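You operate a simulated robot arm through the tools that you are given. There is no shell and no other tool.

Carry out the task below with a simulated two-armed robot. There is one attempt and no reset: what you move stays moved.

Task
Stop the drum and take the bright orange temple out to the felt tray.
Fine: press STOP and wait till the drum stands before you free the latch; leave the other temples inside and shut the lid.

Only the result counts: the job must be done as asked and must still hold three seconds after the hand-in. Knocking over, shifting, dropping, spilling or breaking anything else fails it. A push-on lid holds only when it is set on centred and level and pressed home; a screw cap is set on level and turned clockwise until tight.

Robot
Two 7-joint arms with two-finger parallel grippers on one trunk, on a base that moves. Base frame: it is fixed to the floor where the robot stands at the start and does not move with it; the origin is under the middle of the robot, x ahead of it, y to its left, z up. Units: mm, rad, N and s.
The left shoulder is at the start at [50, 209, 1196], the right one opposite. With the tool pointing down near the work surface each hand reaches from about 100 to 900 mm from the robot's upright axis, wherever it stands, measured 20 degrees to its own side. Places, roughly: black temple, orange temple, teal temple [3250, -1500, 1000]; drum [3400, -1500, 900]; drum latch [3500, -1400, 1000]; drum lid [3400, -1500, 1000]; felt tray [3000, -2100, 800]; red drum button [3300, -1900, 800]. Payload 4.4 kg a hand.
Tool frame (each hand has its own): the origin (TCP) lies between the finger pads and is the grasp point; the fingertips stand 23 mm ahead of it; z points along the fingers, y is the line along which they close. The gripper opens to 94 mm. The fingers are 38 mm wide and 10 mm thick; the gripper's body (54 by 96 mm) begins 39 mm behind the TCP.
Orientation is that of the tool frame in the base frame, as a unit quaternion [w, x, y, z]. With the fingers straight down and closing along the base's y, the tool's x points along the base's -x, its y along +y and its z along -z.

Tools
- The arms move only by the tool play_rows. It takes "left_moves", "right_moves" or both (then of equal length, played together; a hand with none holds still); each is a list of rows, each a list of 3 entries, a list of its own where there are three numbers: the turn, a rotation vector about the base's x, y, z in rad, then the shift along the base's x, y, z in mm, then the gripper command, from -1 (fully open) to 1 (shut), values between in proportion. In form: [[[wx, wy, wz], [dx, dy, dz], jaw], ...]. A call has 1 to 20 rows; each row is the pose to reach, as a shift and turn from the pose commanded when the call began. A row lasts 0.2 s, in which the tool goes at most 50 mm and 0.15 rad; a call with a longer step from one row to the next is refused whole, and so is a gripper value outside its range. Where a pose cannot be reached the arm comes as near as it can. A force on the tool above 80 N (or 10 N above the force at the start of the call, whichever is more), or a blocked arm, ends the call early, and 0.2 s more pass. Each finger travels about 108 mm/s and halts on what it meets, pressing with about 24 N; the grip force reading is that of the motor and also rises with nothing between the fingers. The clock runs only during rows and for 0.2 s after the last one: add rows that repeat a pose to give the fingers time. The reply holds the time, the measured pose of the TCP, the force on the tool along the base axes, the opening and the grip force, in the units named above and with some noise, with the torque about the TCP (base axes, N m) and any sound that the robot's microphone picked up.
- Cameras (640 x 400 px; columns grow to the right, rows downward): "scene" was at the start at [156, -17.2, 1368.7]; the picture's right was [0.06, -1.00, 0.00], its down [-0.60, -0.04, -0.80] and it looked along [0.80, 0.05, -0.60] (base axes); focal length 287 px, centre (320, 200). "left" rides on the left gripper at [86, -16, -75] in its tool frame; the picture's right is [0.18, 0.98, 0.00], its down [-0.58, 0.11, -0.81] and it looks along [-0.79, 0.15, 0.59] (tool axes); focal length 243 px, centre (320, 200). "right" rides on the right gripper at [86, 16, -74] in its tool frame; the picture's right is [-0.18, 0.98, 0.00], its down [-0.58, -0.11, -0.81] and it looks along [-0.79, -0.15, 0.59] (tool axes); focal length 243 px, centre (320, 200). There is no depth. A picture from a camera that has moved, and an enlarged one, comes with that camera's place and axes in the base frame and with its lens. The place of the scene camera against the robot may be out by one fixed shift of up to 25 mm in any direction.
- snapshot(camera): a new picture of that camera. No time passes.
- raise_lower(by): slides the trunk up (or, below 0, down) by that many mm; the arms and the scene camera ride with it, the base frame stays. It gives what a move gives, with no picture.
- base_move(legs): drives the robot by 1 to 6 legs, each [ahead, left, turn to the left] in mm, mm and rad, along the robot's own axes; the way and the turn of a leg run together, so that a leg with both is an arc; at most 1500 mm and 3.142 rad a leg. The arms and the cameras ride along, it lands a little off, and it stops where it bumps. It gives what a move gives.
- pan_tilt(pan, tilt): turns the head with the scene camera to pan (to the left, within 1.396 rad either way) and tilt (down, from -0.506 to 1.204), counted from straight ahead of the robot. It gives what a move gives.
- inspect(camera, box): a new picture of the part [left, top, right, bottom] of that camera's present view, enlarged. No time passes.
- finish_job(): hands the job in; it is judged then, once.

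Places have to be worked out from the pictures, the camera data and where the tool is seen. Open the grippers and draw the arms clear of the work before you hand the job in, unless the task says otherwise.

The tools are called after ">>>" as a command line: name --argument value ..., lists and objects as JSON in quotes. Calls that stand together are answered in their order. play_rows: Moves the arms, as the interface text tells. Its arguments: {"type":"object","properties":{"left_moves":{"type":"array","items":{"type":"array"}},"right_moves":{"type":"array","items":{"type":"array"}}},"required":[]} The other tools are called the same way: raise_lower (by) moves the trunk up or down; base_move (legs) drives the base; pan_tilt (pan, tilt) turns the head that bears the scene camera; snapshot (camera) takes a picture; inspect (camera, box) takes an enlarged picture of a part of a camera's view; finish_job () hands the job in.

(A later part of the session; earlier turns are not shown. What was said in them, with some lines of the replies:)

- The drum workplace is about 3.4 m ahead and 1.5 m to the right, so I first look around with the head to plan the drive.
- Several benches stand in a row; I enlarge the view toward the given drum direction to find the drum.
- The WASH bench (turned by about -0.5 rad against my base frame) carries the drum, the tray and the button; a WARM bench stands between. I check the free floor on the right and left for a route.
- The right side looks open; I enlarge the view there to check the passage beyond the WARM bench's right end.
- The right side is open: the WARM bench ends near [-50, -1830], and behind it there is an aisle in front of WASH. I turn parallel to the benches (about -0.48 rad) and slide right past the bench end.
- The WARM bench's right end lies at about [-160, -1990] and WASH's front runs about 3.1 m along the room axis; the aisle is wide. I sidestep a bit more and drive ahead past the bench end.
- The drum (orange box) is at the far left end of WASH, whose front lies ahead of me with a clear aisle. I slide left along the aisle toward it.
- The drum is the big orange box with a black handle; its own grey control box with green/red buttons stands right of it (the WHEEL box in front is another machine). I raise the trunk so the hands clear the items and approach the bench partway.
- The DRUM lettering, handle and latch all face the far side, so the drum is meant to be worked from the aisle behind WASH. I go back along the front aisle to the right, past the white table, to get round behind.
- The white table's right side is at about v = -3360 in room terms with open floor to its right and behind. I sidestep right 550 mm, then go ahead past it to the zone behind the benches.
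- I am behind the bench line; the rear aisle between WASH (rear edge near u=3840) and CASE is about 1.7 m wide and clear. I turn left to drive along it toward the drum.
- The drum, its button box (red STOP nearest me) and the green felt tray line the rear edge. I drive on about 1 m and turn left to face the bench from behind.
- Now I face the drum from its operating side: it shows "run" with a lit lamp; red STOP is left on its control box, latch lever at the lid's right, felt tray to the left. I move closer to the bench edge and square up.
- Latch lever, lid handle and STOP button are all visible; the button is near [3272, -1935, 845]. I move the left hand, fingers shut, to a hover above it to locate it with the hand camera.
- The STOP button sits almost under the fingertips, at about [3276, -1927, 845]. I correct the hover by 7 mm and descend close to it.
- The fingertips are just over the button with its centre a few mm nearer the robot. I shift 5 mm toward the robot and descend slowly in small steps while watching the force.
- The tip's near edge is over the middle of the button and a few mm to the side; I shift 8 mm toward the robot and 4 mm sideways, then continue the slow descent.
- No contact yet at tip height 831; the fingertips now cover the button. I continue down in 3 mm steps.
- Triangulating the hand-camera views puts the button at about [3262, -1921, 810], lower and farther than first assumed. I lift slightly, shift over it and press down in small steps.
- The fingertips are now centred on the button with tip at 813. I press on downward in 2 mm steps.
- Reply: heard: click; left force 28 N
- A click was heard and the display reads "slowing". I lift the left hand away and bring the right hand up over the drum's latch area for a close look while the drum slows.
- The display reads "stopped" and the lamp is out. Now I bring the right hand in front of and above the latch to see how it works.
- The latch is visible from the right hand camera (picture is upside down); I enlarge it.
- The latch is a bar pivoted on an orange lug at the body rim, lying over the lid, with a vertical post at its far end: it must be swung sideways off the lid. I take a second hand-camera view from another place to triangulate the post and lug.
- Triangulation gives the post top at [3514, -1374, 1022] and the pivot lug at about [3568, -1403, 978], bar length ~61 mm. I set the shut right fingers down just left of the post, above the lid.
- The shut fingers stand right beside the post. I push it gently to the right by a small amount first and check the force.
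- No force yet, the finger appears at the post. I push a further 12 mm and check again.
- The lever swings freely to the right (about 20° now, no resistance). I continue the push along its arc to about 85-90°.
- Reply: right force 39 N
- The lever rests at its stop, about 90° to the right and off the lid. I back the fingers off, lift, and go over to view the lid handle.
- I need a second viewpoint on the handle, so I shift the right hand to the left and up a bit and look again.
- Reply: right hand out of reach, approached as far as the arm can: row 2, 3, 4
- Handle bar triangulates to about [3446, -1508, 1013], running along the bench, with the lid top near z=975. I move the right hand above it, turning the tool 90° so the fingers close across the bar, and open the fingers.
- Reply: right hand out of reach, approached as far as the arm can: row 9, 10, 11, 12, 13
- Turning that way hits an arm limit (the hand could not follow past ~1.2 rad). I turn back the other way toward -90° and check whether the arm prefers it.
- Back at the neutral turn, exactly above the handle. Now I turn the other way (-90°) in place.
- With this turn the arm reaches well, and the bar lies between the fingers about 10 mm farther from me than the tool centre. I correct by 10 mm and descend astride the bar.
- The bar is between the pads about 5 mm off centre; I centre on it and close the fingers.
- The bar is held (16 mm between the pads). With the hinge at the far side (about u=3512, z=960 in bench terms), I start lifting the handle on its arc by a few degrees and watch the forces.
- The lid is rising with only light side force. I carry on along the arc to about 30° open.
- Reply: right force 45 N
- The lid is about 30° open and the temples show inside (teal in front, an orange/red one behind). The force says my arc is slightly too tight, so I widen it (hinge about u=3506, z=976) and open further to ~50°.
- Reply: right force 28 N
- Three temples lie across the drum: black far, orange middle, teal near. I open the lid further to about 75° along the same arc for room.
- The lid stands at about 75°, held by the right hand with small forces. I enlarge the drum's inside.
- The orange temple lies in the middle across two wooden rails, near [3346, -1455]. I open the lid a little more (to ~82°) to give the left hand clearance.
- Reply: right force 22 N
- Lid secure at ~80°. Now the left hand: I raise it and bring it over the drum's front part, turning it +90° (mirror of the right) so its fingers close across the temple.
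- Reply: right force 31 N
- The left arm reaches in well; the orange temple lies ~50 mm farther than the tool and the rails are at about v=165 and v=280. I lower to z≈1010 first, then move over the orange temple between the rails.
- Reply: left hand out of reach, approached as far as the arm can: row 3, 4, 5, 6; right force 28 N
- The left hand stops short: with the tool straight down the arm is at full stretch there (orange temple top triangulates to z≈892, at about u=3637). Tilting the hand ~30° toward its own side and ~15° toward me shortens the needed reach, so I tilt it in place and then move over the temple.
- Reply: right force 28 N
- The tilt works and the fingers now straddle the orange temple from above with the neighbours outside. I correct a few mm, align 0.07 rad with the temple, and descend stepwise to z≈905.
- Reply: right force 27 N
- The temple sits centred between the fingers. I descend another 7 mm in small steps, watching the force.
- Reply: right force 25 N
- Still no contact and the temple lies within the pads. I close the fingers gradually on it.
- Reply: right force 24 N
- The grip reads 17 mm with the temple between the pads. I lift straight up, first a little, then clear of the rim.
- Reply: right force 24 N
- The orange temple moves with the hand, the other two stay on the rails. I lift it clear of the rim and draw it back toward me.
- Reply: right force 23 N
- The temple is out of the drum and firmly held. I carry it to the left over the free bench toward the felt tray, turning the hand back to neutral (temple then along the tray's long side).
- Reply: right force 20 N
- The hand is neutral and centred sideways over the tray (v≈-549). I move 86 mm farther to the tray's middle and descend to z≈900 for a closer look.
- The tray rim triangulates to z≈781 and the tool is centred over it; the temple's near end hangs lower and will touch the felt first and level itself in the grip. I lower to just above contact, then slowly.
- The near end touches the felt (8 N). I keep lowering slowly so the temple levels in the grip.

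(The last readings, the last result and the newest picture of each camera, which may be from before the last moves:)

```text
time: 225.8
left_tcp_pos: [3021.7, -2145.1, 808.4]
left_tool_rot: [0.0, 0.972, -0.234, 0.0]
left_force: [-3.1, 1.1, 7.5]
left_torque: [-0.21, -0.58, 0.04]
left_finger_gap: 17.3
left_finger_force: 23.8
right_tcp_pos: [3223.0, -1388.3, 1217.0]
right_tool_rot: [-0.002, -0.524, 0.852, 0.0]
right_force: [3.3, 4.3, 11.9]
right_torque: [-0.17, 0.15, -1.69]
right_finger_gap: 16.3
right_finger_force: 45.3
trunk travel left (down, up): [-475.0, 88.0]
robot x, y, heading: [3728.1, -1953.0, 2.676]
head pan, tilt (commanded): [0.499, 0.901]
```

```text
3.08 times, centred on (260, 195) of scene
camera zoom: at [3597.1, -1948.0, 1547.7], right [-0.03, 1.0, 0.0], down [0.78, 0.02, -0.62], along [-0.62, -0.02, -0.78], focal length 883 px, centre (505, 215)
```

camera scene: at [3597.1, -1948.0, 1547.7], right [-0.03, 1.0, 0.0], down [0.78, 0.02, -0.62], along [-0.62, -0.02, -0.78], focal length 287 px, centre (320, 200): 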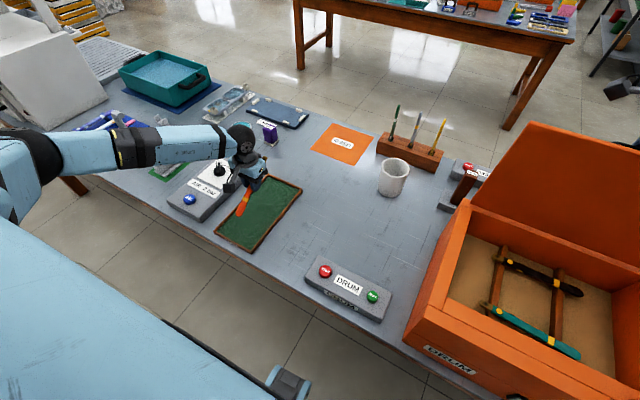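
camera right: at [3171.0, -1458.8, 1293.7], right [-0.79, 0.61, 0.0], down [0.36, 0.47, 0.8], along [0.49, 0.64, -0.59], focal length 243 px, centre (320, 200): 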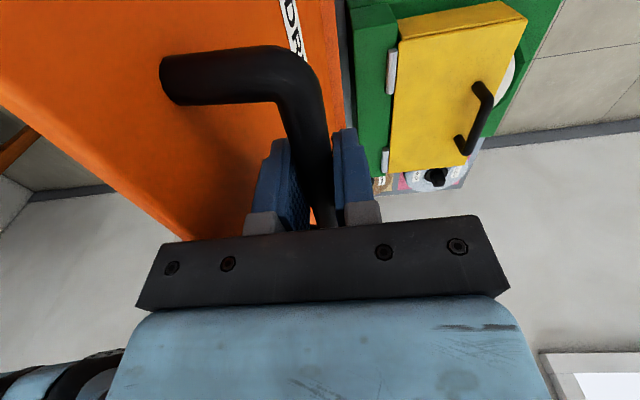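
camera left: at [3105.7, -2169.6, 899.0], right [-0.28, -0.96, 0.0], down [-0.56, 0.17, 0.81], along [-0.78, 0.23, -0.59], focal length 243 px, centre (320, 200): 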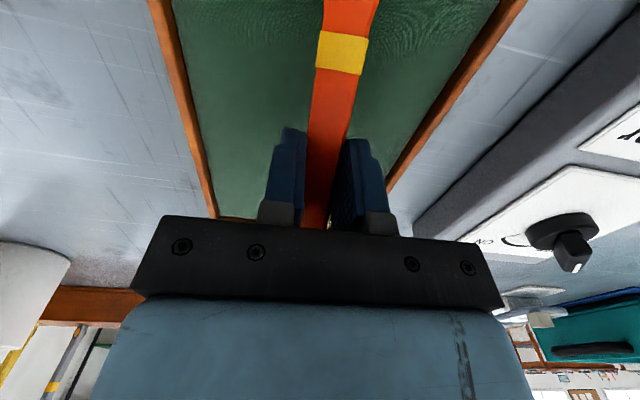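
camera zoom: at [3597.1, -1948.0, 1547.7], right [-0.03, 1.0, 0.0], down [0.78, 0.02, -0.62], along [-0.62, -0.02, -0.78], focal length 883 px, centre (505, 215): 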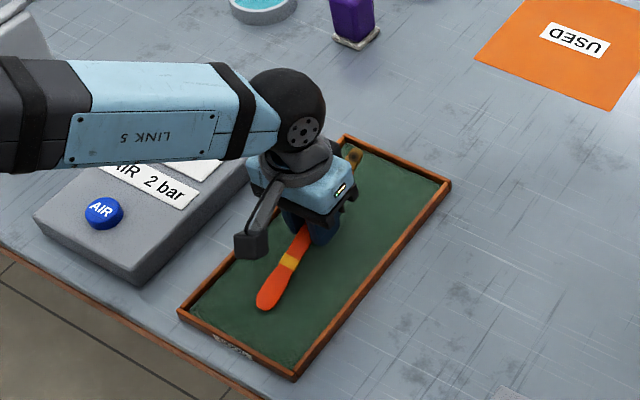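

It levels smoothly at a constant 7.5 N. I go down the last few millimetres in 2 mm steps.

>>> play_rows --left_moves '[[[0, 0, 0], [0, 0, -2], 1], [[0, 0, 0], [0, 0, -4], 1], [[0, 0, 0], [0, 0, -6], 1], [[0, 0, 0], [0, 0, -8], 1], [[0, 0, 0], [0, 0, -10], 1], [[0, 0, 0], [0, 0, -10], 1]]'

>>> inspect --camera "scene" --box '[180, 130, 340, 260]'

```text
time: 227.2
left_tcp_pos: [3021.5, -2145.9, 799.2]
left_tool_rot: [-0.001, 0.972, -0.234, -0.001]
left_force: [-1.3, 1.0, 6.2]
left_torque: [-0.24, -0.59, 0.05]
left_finger_gap: 17.3
left_finger_force: 24.4
right_tcp_pos: [3222.8, -1388.6, 1215.5]
right_tool_rot: [-0.001, -0.523, 0.852, 0.001]
right_force: [3.1, 4.6, 11.6]
right_torque: [-0.01, 0.01, -1.71]
right_finger_gap: 16.2
right_finger_force: 45.2
trunk travel left (down, up): [-475.0, 88.0]
robot x, y, heading: [3731.0, -1955.3, 2.671]
head pan, tilt (commanded): [0.499, 0.901]
```

```text
3.08 times, centred on (260, 195) of scene
camera zoom: at [3596.9, -1948.0, 1547.7], right [-0.03, 1.0, 0.0], down [0.78, 0.02, -0.62], along [-0.62, -0.02, -0.78], focal length 883 px, centre (505, 215)
```

zoom: 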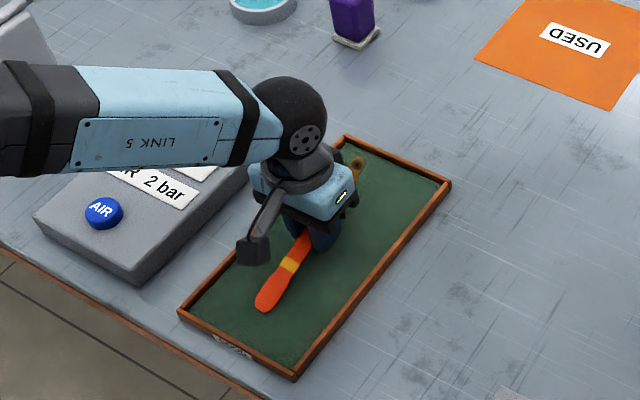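

Still only light contact; I go down another 5 mm in 1 mm steps to bring the temple fully to the felt.

>>> play_rows --left_moves '[[[0, 0, 0], [0, 0, -1], 1], [[0, 0, 0], [0, 0, -2], 1], [[0, 0, 0], [0, 0, -3], 1], [[0, 0, 0], [0, 0, -4], 1], [[0, 0, 0], [0, 0, -5], 1]]'

```text
time: 228.4
left_tcp_pos: [3021.7, -2145.9, 793.1]
left_tool_rot: [0.001, 0.972, -0.234, -0.002]
left_force: [-1.9, 0.7, 8.2]
left_torque: [-0.31, -0.68, 0.04]
left_finger_gap: 17.0
left_finger_force: 23.8
right_tcp_pos: [3223.5, -1388.5, 1218.3]
right_tool_rot: [-0.001, -0.522, 0.853, 0.001]
right_force: [3.9, 2.6, 10.9]
right_torque: [-0.02, 0.02, -1.73]
right_finger_gap: 15.8
right_finger_force: 45.3
trunk travel left (down, up): [-475.0, 88.0]
robot x, y, heading: [3726.8, -1954.9, 2.67]
head pan, tilt (commanded): [0.499, 0.901]
```

Tip at 770 without touching down yet; a few more 1 mm steps.

>>> play_rows --left_moves '[[[0, 0, 0], [0, 0, -1], 1], [[0, 0, 0], [0, 0, -2], 1], [[0, 0, 0], [0, 0, -3], 1], [[0, 0, 0], [0, 0, -4], 1]]'

>>> inspect --camera "left" --box '[200, 0, 440, 240]'

```text
time: 229.4
left_tcp_pos: [3020.4, -2145.5, 791.6]
left_tool_rot: [0.0, 0.972, -0.233, -0.001]
left_force: [1.5, 1.4, 22.8]
left_torque: [-0.3, -0.89, -0.08]
left_finger_gap: 17.2
left_finger_force: 23.8
right_tcp_pos: [3223.4, -1389.3, 1215.9]
right_tool_rot: [-0.001, -0.523, 0.852, 0.0]
right_force: [-2.2, 1.6, 5.3]
right_torque: [0.55, -0.29, -1.76]
right_finger_gap: 16.1
right_finger_force: 45.4
trunk travel left (down, up): [-475.0, 88.0]
robot x, y, heading: [3726.1, -1956.6, 2.673]
head pan, tilt (commanded): [0.499, 0.901]
```

```text
1.67 times, centred on (320, 120) of left
camera zoom: at [3105.7, -2170.2, 866.0], right [-0.28, -0.96, 0.0], down [-0.56, 0.17, 0.81], along [-0.78, 0.23, -0.59], focal length 404 px, centre (320, 333)
```

zoom: 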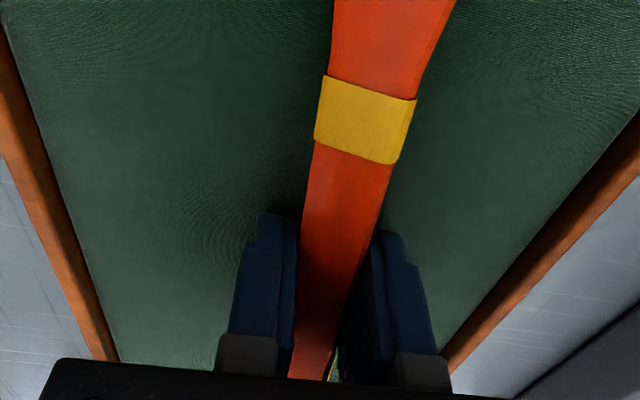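

The fingertips now rest on the felt (23 N). I relieve 2 mm and open the fingers slowly to let the temple lie down.

>>> play_rows --left_moves '[[[0, 0, 0], [0, 0, 2], 1], [[0, 0, 0], [0, 0, 2], 0.62], [[0, 0, 0], [0, 0, 2], 0.55], [[0, 0, 0], [0, 0, 2], 0.45], [[0, 0, 0], [0, 0, 2], 0.3], [[0, 0, 0], [0, 0, 2], 0.2], [[0, 0, 0], [0, 0, 2], 0.2]]'

>>> snapshot --camera "left"

>>> inspect --camera "scene" --box '[180, 130, 340, 260]'

```text
time: 231.0
left_tcp_pos: [3022.3, -2145.5, 790.2]
left_tool_rot: [0.0, 0.972, -0.233, -0.001]
left_force: [3.7, -1.2, 4.8]
left_torque: [-0.18, -0.1, 0.08]
left_finger_gap: 37.5
left_finger_force: 0.0
right_tcp_pos: [3223.3, -1388.2, 1216.1]
right_tool_rot: [0.0, -0.523, 0.852, 0.001]
right_force: [3.2, 4.0, 8.7]
right_torque: [0.22, -0.1, -1.74]
right_finger_gap: 16.4
right_finger_force: 44.8
trunk travel left (down, up): [-475.0, 88.0]
robot x, y, heading: [3724.8, -1954.0, 2.671]
head pan, tilt (commanded): [0.499, 0.901]
```

```text
taken
camera left: at [3106.2, -2170.6, 866.2], right [-0.28, -0.96, 0.0], down [-0.57, 0.17, 0.81], along [-0.77, 0.23, -0.59], focal length 243 px, centre (320, 200)
```

left: 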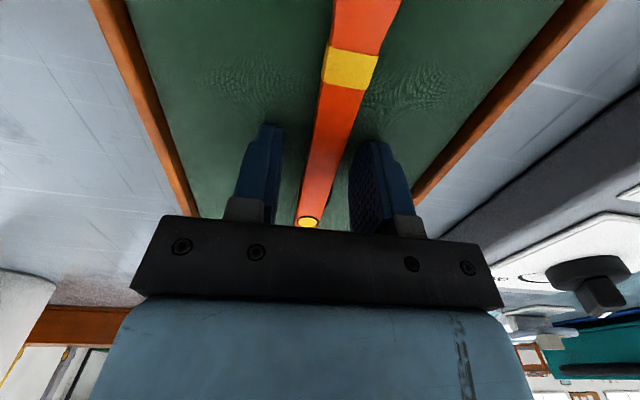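

```text
3.08 times, centred on (260, 195) of scene
camera zoom: at [3596.8, -1948.0, 1547.6], right [-0.03, 1.0, 0.0], down [0.78, 0.02, -0.62], along [-0.62, -0.02, -0.78], focal length 883 px, centre (505, 215)
```

zoom: 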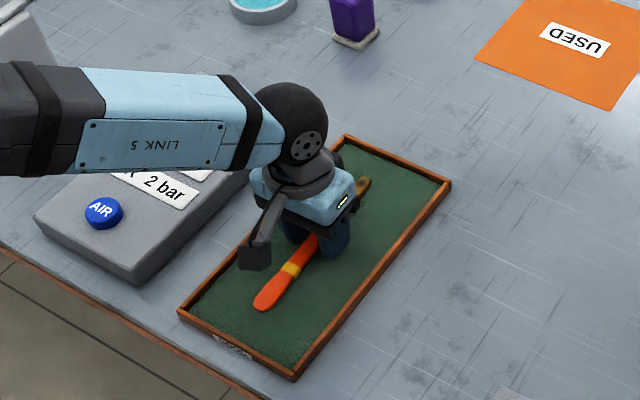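

The temple lies flat on the felt inside the tray. I lift the left hand straight up and clear.

>>> play_rows --left_moves '[[[0, 0, 0], [0, 0, 5], 0.1], [[0, 0, 0], [0, 0, 20], 0.1], [[0, 0, 0], [0, 0, 50], 0.1], [[0, 0, 0], [0, 0, 90], 0.1], [[0, 0, 0], [0, 0, 135], 0.1], [[0, 0, 0], [0, 0, 180], 0.1], [[0, 0, 0], [0, 0, 220], 0.1], [[0, 0, 0], [0, 0, 250], 0.1], [[0, 0, 0], [0, 0, 250], 0.1]]'

>>> snapshot --camera "scene"

>>> snapshot --camera "left"

```text
time: 233.0
left_tcp_pos: [3023.0, -2145.2, 1040.8]
left_tool_rot: [0.0, 0.972, -0.233, -0.001]
left_force: [-0.9, 0.8, -0.9]
left_torque: [-0.01, 0.0, -0.03]
left_finger_gap: 42.4
left_finger_force: 0.1
right_tcp_pos: [3223.4, -1389.2, 1216.5]
right_tool_rot: [-0.001, -0.523, 0.852, 0.001]
right_force: [4.5, 8.2, 12.0]
right_torque: [-0.01, -0.03, -1.71]
right_finger_gap: 16.3
right_finger_force: 44.7
trunk travel left (down, up): [-475.0, 88.0]
robot x, y, heading: [3730.7, -1955.6, 2.675]
head pan, tilt (commanded): [0.499, 0.901]
```

```text
taken
camera scene: at [3596.5, -1948.0, 1547.6], right [-0.03, 1.0, 0.0], down [0.78, 0.02, -0.62], along [-0.62, -0.02, -0.78], focal length 287 px, centre (320, 200)
```

scene: 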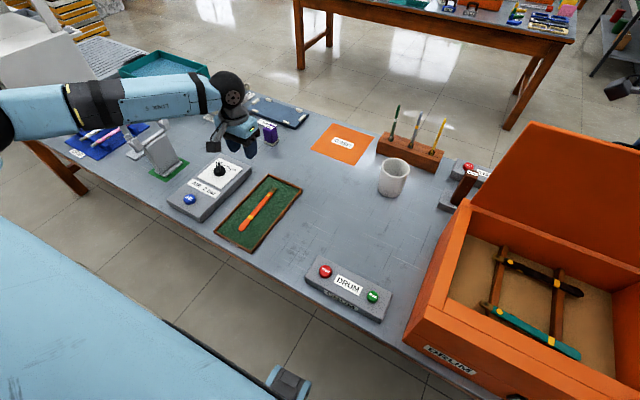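

```text
taken
camera left: at [3106.7, -2170.5, 1115.8], right [-0.28, -0.96, 0.0], down [-0.57, 0.17, 0.81], along [-0.77, 0.23, -0.59], focal length 243 px, centre (320, 200)
```

left: 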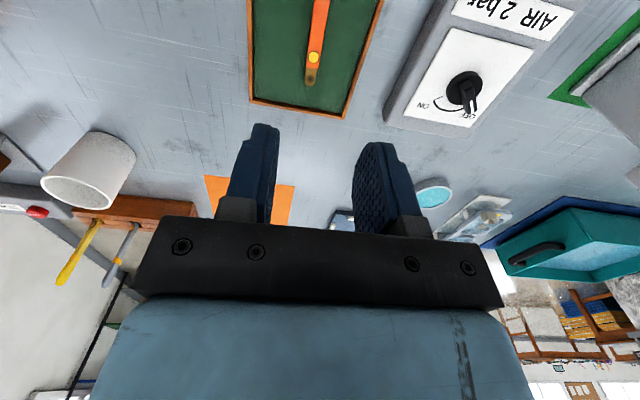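

The temple rests fully inside the tray, and the black and teal ones are still on their rails in the drum. Now I close the lid by running the right hand back along the arc, first to ~50°.

>>> play_rows --right_moves '[[[0, 0, 0], [11.8, -6, 0.8], 1], [[0, 0, 0], [21.1, -10.7, 0.1], 1], [[0, 0, 0], [30.5, -15.5, -1.1], 1], [[0, 0, 0], [39.8, -20.2, -2.7], 1], [[0, 0, 0], [49.1, -24.9, -4.7], 1], [[0, 0, 0], [58.2, -29.5, -7.2], 1], [[0, 0, 0], [67.2, -34.1, -10.2], 1], [[0, 0, 0], [76.1, -38.6, -13.6], 1], [[0, 0, 0], [84.8, -43, -17.4], 1], [[0, 0, 0], [93.5, -47.4, -21.6], 1], [[0, 0, 0], [101.9, -51.7, -26.3], 1], [[0, 0, 0], [110.1, -55.9, -31.4], 1], [[0, 0, 0], [110.1, -55.9, -31.4], 1]]'

>>> pan_tilt --pan -0.1 --tilt 0.9

>>> snapshot --camera "scene"

```text
time: 235.8
left_tcp_pos: [3020.7, -2145.8, 1038.5]
left_tool_rot: [-0.001, 0.972, -0.234, 0.001]
left_force: [0.0, 0.3, -0.1]
left_torque: [-0.04, 0.02, 0.03]
left_finger_gap: 42.3
left_finger_force: 0.0
right_tcp_pos: [3332.0, -1447.3, 1184.1]
right_tool_rot: [0.001, -0.524, 0.852, -0.001]
right_force: [-6.3, -8.0, -2.2]
right_torque: [-1.06, 0.81, -1.7]
right_finger_gap: 16.1
right_finger_force: 45.4
trunk travel left (down, up): [-475.0, 88.0]
robot x, y, heading: [3728.0, -1954.6, 2.67]
head pan, tilt (commanded): [0.499, 0.901]
```

```text
time: 236.8
left_tcp_pos: [3021.3, -2147.8, 1038.5]
left_tool_rot: [-0.001, 0.972, -0.234, 0.0]
left_force: [-0.2, 0.1, -0.1]
left_torque: [0.02, -0.04, 0.02]
left_finger_gap: 42.3
left_finger_force: 0.2
right_tcp_pos: [3330.9, -1447.6, 1184.5]
right_tool_rot: [0.002, -0.523, 0.852, 0.0]
right_force: [-5.1, -12.7, -5.8]
right_torque: [-0.28, 0.13, -1.73]
right_finger_gap: 16.2
right_finger_force: 44.8
trunk travel left (down, up): [-475.0, 88.0]
robot x, y, heading: [3729.1, -1952.2, 2.676]
head pan, tilt (commanded): [-0.099, 0.901]
```

```text
taken
camera scene: at [3604.8, -1906.6, 1547.3], right [0.54, 0.84, 0.0], down [0.66, -0.42, -0.62], along [-0.52, 0.34, -0.78], focal length 287 px, centre (320, 200)
```

scene: 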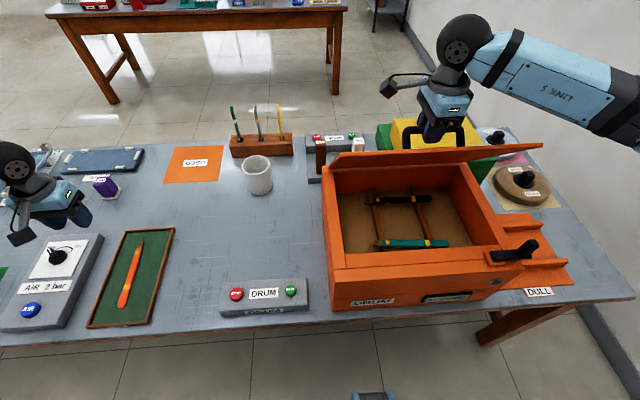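

Low forces, all as planned. I continue closing along the arc to about 20° open.

>>> play_rows --right_moves '[[[0, 0, 0], [8, -4.1, -5.4], 1], [[0, 0, 0], [15.8, -8, -11.3], 1], [[0, 0, 0], [23.5, -11.9, -17.5], 1], [[0, 0, 0], [30.8, -15.6, -24.1], 1], [[0, 0, 0], [37.9, -19.2, -31], 1], [[0, 0, 0], [44.6, -22.6, -38.3], 1], [[0, 0, 0], [51.1, -25.9, -45.9], 1], [[0, 0, 0], [57.3, -29.1, -53.9], 1], [[0, 0, 0], [63.2, -32.1, -62.1], 1], [[0, 0, 0], [68.7, -34.8, -70.6], 1], [[0, 0, 0], [74, -37.5, -79.3], 1], [[0, 0, 0], [78.8, -40, -88.4], 1], [[0, 0, 0], [78.8, -40, -88.4], 1]]'

>>> snapshot --camera "scene"

```text
time: 239.6
left_tcp_pos: [3021.4, -2147.0, 1038.0]
left_tool_rot: [-0.001, 0.972, -0.234, 0.0]
left_force: [0.8, -0.7, 0.6]
left_torque: [0.0, 0.01, 0.0]
left_finger_gap: 42.2
left_finger_force: 0.1
right_tcp_pos: [3409.9, -1488.2, 1096.2]
right_tool_rot: [0.002, -0.524, 0.852, 0.0]
right_force: [-10.9, -15.0, -2.3]
right_torque: [-0.57, 0.48, -1.68]
right_finger_gap: 16.3
right_finger_force: 45.9
trunk travel left (down, up): [-475.0, 88.0]
robot x, y, heading: [3728.8, -1955.3, 2.676]
head pan, tilt (commanded): [-0.099, 0.901]
```

```text
taken
camera scene: at [3604.6, -1907.3, 1547.3], right [0.54, 0.84, 0.0], down [0.66, -0.42, -0.62], along [-0.52, 0.34, -0.78], focal length 287 px, centre (320, 200)
```

scene: 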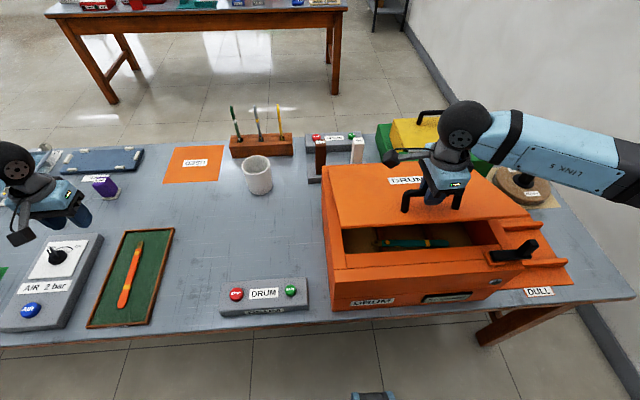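

About 20° left. I lower it on to nearly shut.

>>> play_rows --right_moves '[[[0, 0, 0], [4.5, -2.3, -9.3], 1], [[0, 0, 0], [8.7, -4.4, -18.7], 1], [[0, 0, 0], [12.5, -6.3, -28.4], 1], [[0, 0, 0], [15.9, -8.1, -38.2], 1], [[0, 0, 0], [18.9, -9.6, -48.2], 1], [[0, 0, 0], [21.6, -10.9, -58.3], 1], [[0, 0, 0], [23.8, -12.1, -68.5], 1], [[0, 0, 0], [25.6, -13, -78.5], 1], [[0, 0, 0], [25.6, -13, -78.5], 1]]'

>>> inspect --camera "scene" --box '[320, 150, 560, 320]'

```text
time: 241.6
left_tcp_pos: [3021.9, -2147.6, 1037.3]
left_tool_rot: [-0.001, 0.972, -0.234, -0.001]
left_force: [0.3, -0.6, -0.4]
left_torque: [0.01, 0.0, -0.03]
left_finger_gap: 42.1
left_finger_force: 0.1
right_tcp_pos: [3436.1, -1500.7, 1017.1]
right_tool_rot: [0.002, -0.523, 0.852, 0.001]
right_force: [-0.7, -19.3, 0.8]
right_torque: [-0.37, 0.34, -1.74]
right_finger_gap: 16.4
right_finger_force: 45.0
trunk travel left (down, up): [-475.0, 88.0]
robot x, y, heading: [3726.6, -1956.7, 2.671]
head pan, tilt (commanded): [-0.099, 0.901]
```

```text
2.35 times, centred on (440, 235) of scene
camera zoom: at [3606.4, -1908.0, 1547.5], right [0.54, 0.84, 0.0], down [0.66, -0.42, -0.62], along [-0.52, 0.34, -0.78], focal length 675 px, centre (38, 118)
```

zoom: 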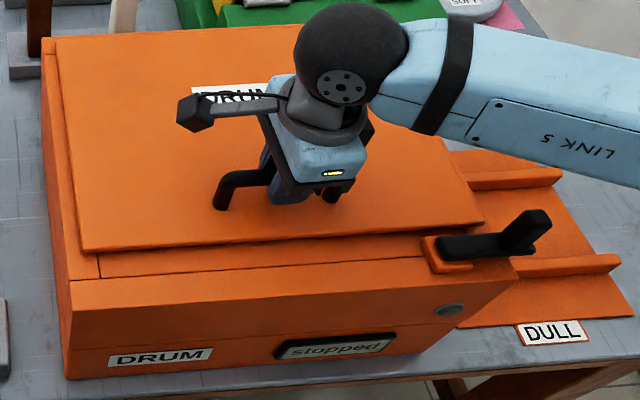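

Almost shut (about 3-4 mm above the start height). I press it down the rest in 1 mm steps until it resists.

>>> play_rows --right_moves '[[[0, 0, 0], [0.3, -0.1, -1.5], 1], [[0, 0, 0], [0.5, -0.2, -3], 1], [[0, 0, 0], [0.7, -0.3, -4.5], 1], [[0, 0, 0], [0.9, -0.4, -6], 1], [[0, 0, 0], [0.9, -0.4, -7], 1]]'

>>> inspect --camera "scene" --box '[320, 150, 560, 320]'

```text
time: 242.8
left_tcp_pos: [3022.4, -2148.1, 1038.2]
left_tool_rot: [-0.002, 0.972, -0.234, -0.001]
left_force: [0.4, -0.7, 0.3]
left_torque: [-0.02, -0.04, 0.03]
left_finger_gap: 42.1
left_finger_force: 0.1
right_tcp_pos: [3436.2, -1500.6, 1012.7]
right_tool_rot: [0.0, -0.523, 0.852, 0.001]
right_force: [4.3, -19.6, 10.7]
right_torque: [-0.18, 0.13, -1.72]
right_finger_gap: 16.3
right_finger_force: 45.5
trunk travel left (down, up): [-475.0, 88.0]
robot x, y, heading: [3729.9, -1954.0, 2.673]
head pan, tilt (commanded): [-0.099, 0.901]
```

```text
2.35 times, centred on (440, 235) of scene
camera zoom: at [3607.6, -1909.1, 1547.9], right [0.54, 0.84, 0.0], down [0.66, -0.42, -0.62], along [-0.52, 0.34, -0.78], focal length 675 px, centre (38, 118)
```

zoom: 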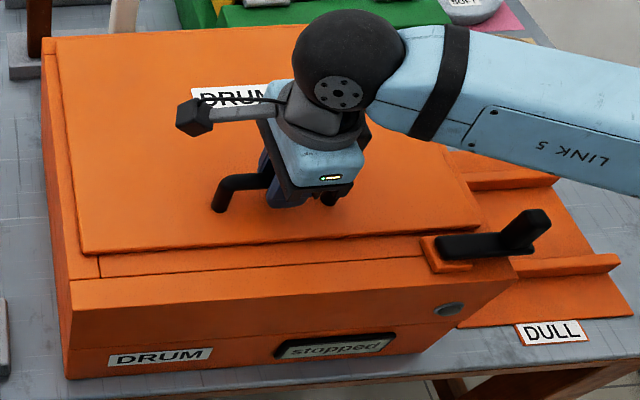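

The handle is back at its original height and the lid resists, so it is shut. I open the right fingers, lift straight up and check.

>>> play_rows --right_moves '[[[0, 0, 0], [0, 0, 0], 0.5], [[0, 0, 0], [0, 0, 0], 0], [[0, 0, 0], [0, 0, 0], -0.3], [[0, 0, 0], [0, 0, 0], -0.3], [[0, 0, 0], [0, 0, 20], -0.3], [[0, 0, 0], [0, 0, 50], -0.3], [[0, 0, 0], [0, 0, 90], -0.3], [[0, 0, 0], [0, 0, 130], -0.3], [[0, 0, 0], [0, 0, 170], -0.3], [[0, 0, 0], [0, 0, 170], -0.3]]'

>>> snapshot --camera "scene"

>>> snapshot --camera "right"

```text
time: 245.0
left_tcp_pos: [3021.0, -2144.6, 1038.8]
left_tool_rot: [0.0, 0.972, -0.234, 0.0]
left_force: [0.1, 0.1, -0.4]
left_torque: [0.01, 0.01, 0.0]
left_finger_gap: 41.9
left_finger_force: 0.1
right_tcp_pos: [3436.7, -1498.1, 1182.4]
right_tool_rot: [0.0, -0.523, 0.852, 0.0]
right_force: [0.4, -0.1, 0.6]
right_torque: [0.02, 0.01, -0.02]
right_finger_gap: 61.4
right_finger_force: 0.1
trunk travel left (down, up): [-475.0, 88.0]
robot x, y, heading: [3729.2, -1954.0, 2.675]
head pan, tilt (commanded): [-0.099, 0.901]
```

```text
taken
camera scene: at [3606.3, -1904.8, 1547.4], right [0.54, 0.84, 0.0], down [0.66, -0.42, -0.62], along [-0.52, 0.33, -0.78], focal length 287 px, centre (320, 200)
```

scene: 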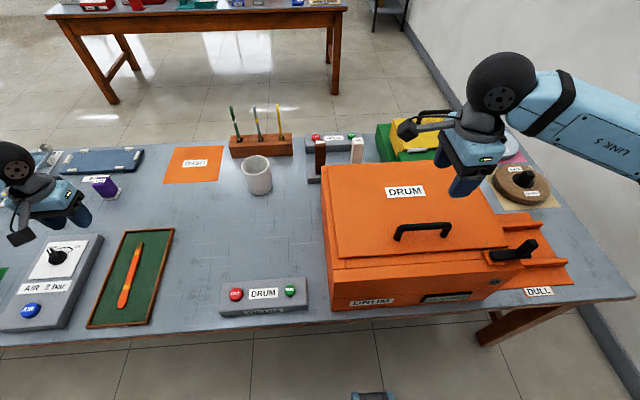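

```text
taken
camera right: at [3383.3, -1567.9, 1257.6], right [-0.79, 0.61, 0.0], down [0.36, 0.47, 0.81], along [0.49, 0.64, -0.59], focal length 243 px, centre (320, 200)
```

right: 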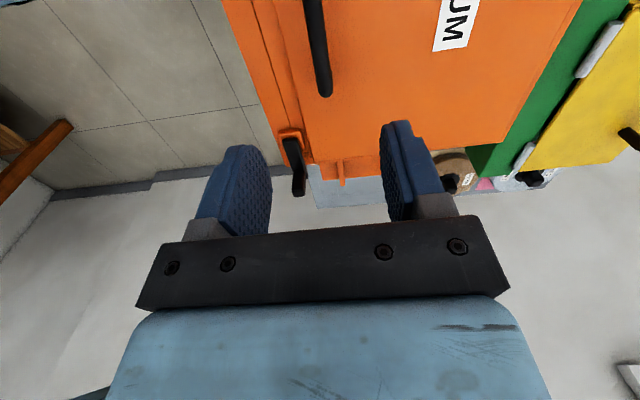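

The lid is down as at the start. I check the lid seam, display and the tray enlarged.

>>> inspect --camera "scene" --box '[310, 150, 570, 320]'

>>> inspect --camera "scene" --box '[70, 210, 210, 340]'

```text
2.35 times, centred on (440, 235) of scene
camera zoom: at [3606.3, -1904.8, 1547.4], right [0.54, 0.84, 0.0], down [0.66, -0.42, -0.62], along [-0.52, 0.33, -0.78], focal length 675 px, centre (38, 118)
```

zoom: 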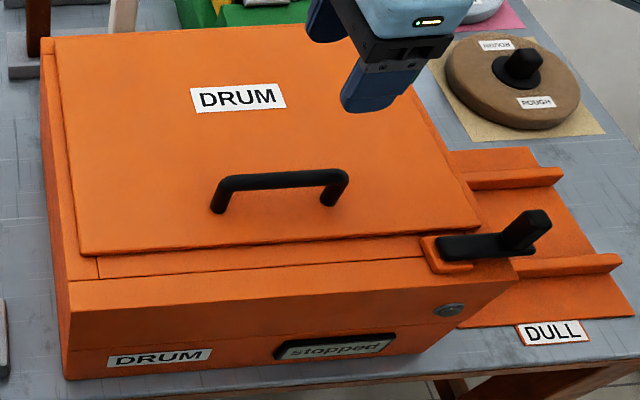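

```text
3.08 times, centred on (140, 275) of scene
camera zoom: at [3606.3, -1904.8, 1547.4], right [0.54, 0.84, 0.0], down [0.66, -0.42, -0.62], along [-0.52, 0.33, -0.78], focal length 883 px, centre (874, -31)
```

zoom: 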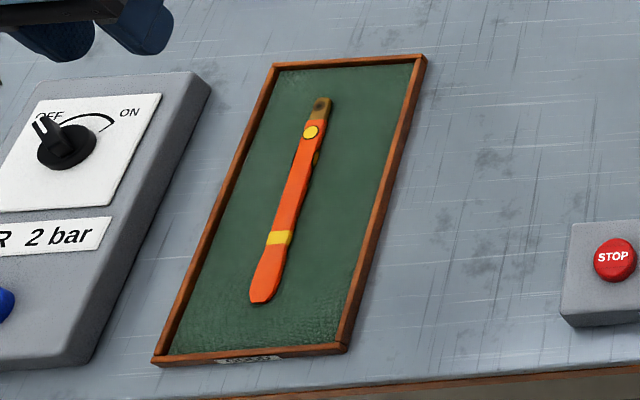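

Lid shut, display "stopped", temple lying on the felt inside the tray. I open both grippers fully, raise the hands a little and back the robot away so the arms are clear of the bench.

>>> play_rows --left_moves '[[[0, 0, 0], [0, 0, 20], -0.5], [[0, 0, 0], [0, 0, 50], -1], [[0, 0, 0], [0, 0, 80], -1], [[0, 0, 0], [0, 0, 80], -1]]' --right_moves '[[[0, 0, 0], [0, 0, 10], -0.6], [[0, 0, 0], [0, 0, 30], -1], [[0, 0, 0], [0, 0, 40], -1], [[0, 0, 0], [0, 0, 40], -1]]'

>>> base_move --legs '[[-400, 0, 0]]'

>>> pan_tilt --pan 0.0 --tilt 0.7

>>> snapshot --camera "scene"

```text
time: 246.0
left_tcp_pos: [3021.9, -2146.3, 1120.1]
left_tool_rot: [-0.001, 0.972, -0.233, -0.001]
left_force: [-1.0, -1.0, 0.0]
left_torque: [0.0, -0.03, 0.0]
left_finger_gap: 94.1
left_finger_force: 0.2
right_tcp_pos: [3436.1, -1498.7, 1221.5]
right_tool_rot: [0.0, -0.523, 0.852, 0.0]
right_force: [-0.1, 0.6, -0.2]
right_torque: [0.0, -0.01, 0.0]
right_finger_gap: 94.0
right_finger_force: 0.0
trunk travel left (down, up): [-475.0, 88.0]
robot x, y, heading: [3729.1, -1955.2, 2.669]
head pan, tilt (commanded): [-0.099, 0.901]
```

```text
time: 248.4
left_tcp_pos: [3374.1, -2324.6, 1118.5]
left_tool_rot: [0.0, 0.973, -0.232, 0.0]
left_force: [-1.2, 0.0, -0.2]
left_torque: [0.02, -0.02, -0.01]
left_finger_gap: 94.1
left_finger_force: 0.0
right_tcp_pos: [3787.8, -1677.3, 1221.1]
right_tool_rot: [0.0, -0.523, 0.852, 0.0]
right_force: [-0.1, 0.2, 0.2]
right_torque: [-0.01, -0.02, 0.0]
right_finger_gap: 94.0
right_finger_force: 0.1
trunk travel left (down, up): [-475.0, 88.0]
robot x, y, heading: [4079.4, -2137.8, 2.667]
head pan, tilt (commanded): [-0.099, 0.901]
```

```text
time: 249.2
left_tcp_pos: [3374.2, -2324.0, 1118.9]
left_tool_rot: [0.0, 0.972, -0.233, 0.0]
left_force: [0.6, 0.1, -0.2]
left_torque: [-0.04, 0.04, -0.03]
left_finger_gap: 94.1
left_finger_force: 0.0
right_tcp_pos: [3789.2, -1678.9, 1221.4]
right_tool_rot: [0.0, -0.522, 0.853, 0.001]
right_force: [0.3, 1.4, 0.3]
right_torque: [0.0, -0.02, 0.0]
right_finger_gap: 94.1
right_finger_force: 0.0
trunk travel left (down, up): [-475.0, 88.0]
robot x, y, heading: [4081.7, -2133.0, 2.669]
head pan, tilt (commanded): [0.0, 0.7]
```

```text
taken
camera scene: at [3946.3, -2086.3, 1563.5], right [0.45, 0.89, 0.0], down [0.57, -0.29, -0.76], along [-0.68, 0.35, -0.64], focal length 287 px, centre (320, 200)
```

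scene: 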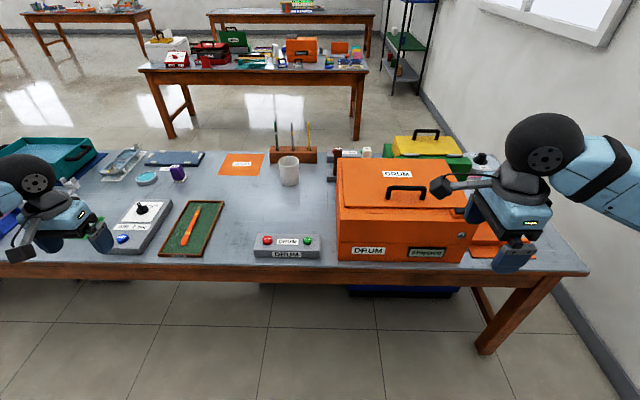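

The robot is backed off with both grippers open. The drum is stopped with its lid shut, the orange temple is on the felt tray, and nothing else has shifted, so I hand the job in.

>>> finish_job

```text
The job is handed in.
```

I stopped the drum, put the bright orange temple on the felt tray and shut the lid, then handed the job in. I did not see a verdict on it.

- **Drum:** I pressed STOP and waited until the display read "stopped" before I swung the latch free.
- **Temples:** The orange one lies flat on the felt, fully inside the tray. The black and teal ones are still on their rails inside the drum.
- **Lid:** It is down at its original height. I left the latch swung open, since you asked only for the lid to be shut.
- **Surroundings:** Nothing else on the bench looked moved in the last picture. The robot is backed off from the bench with both grippers open.
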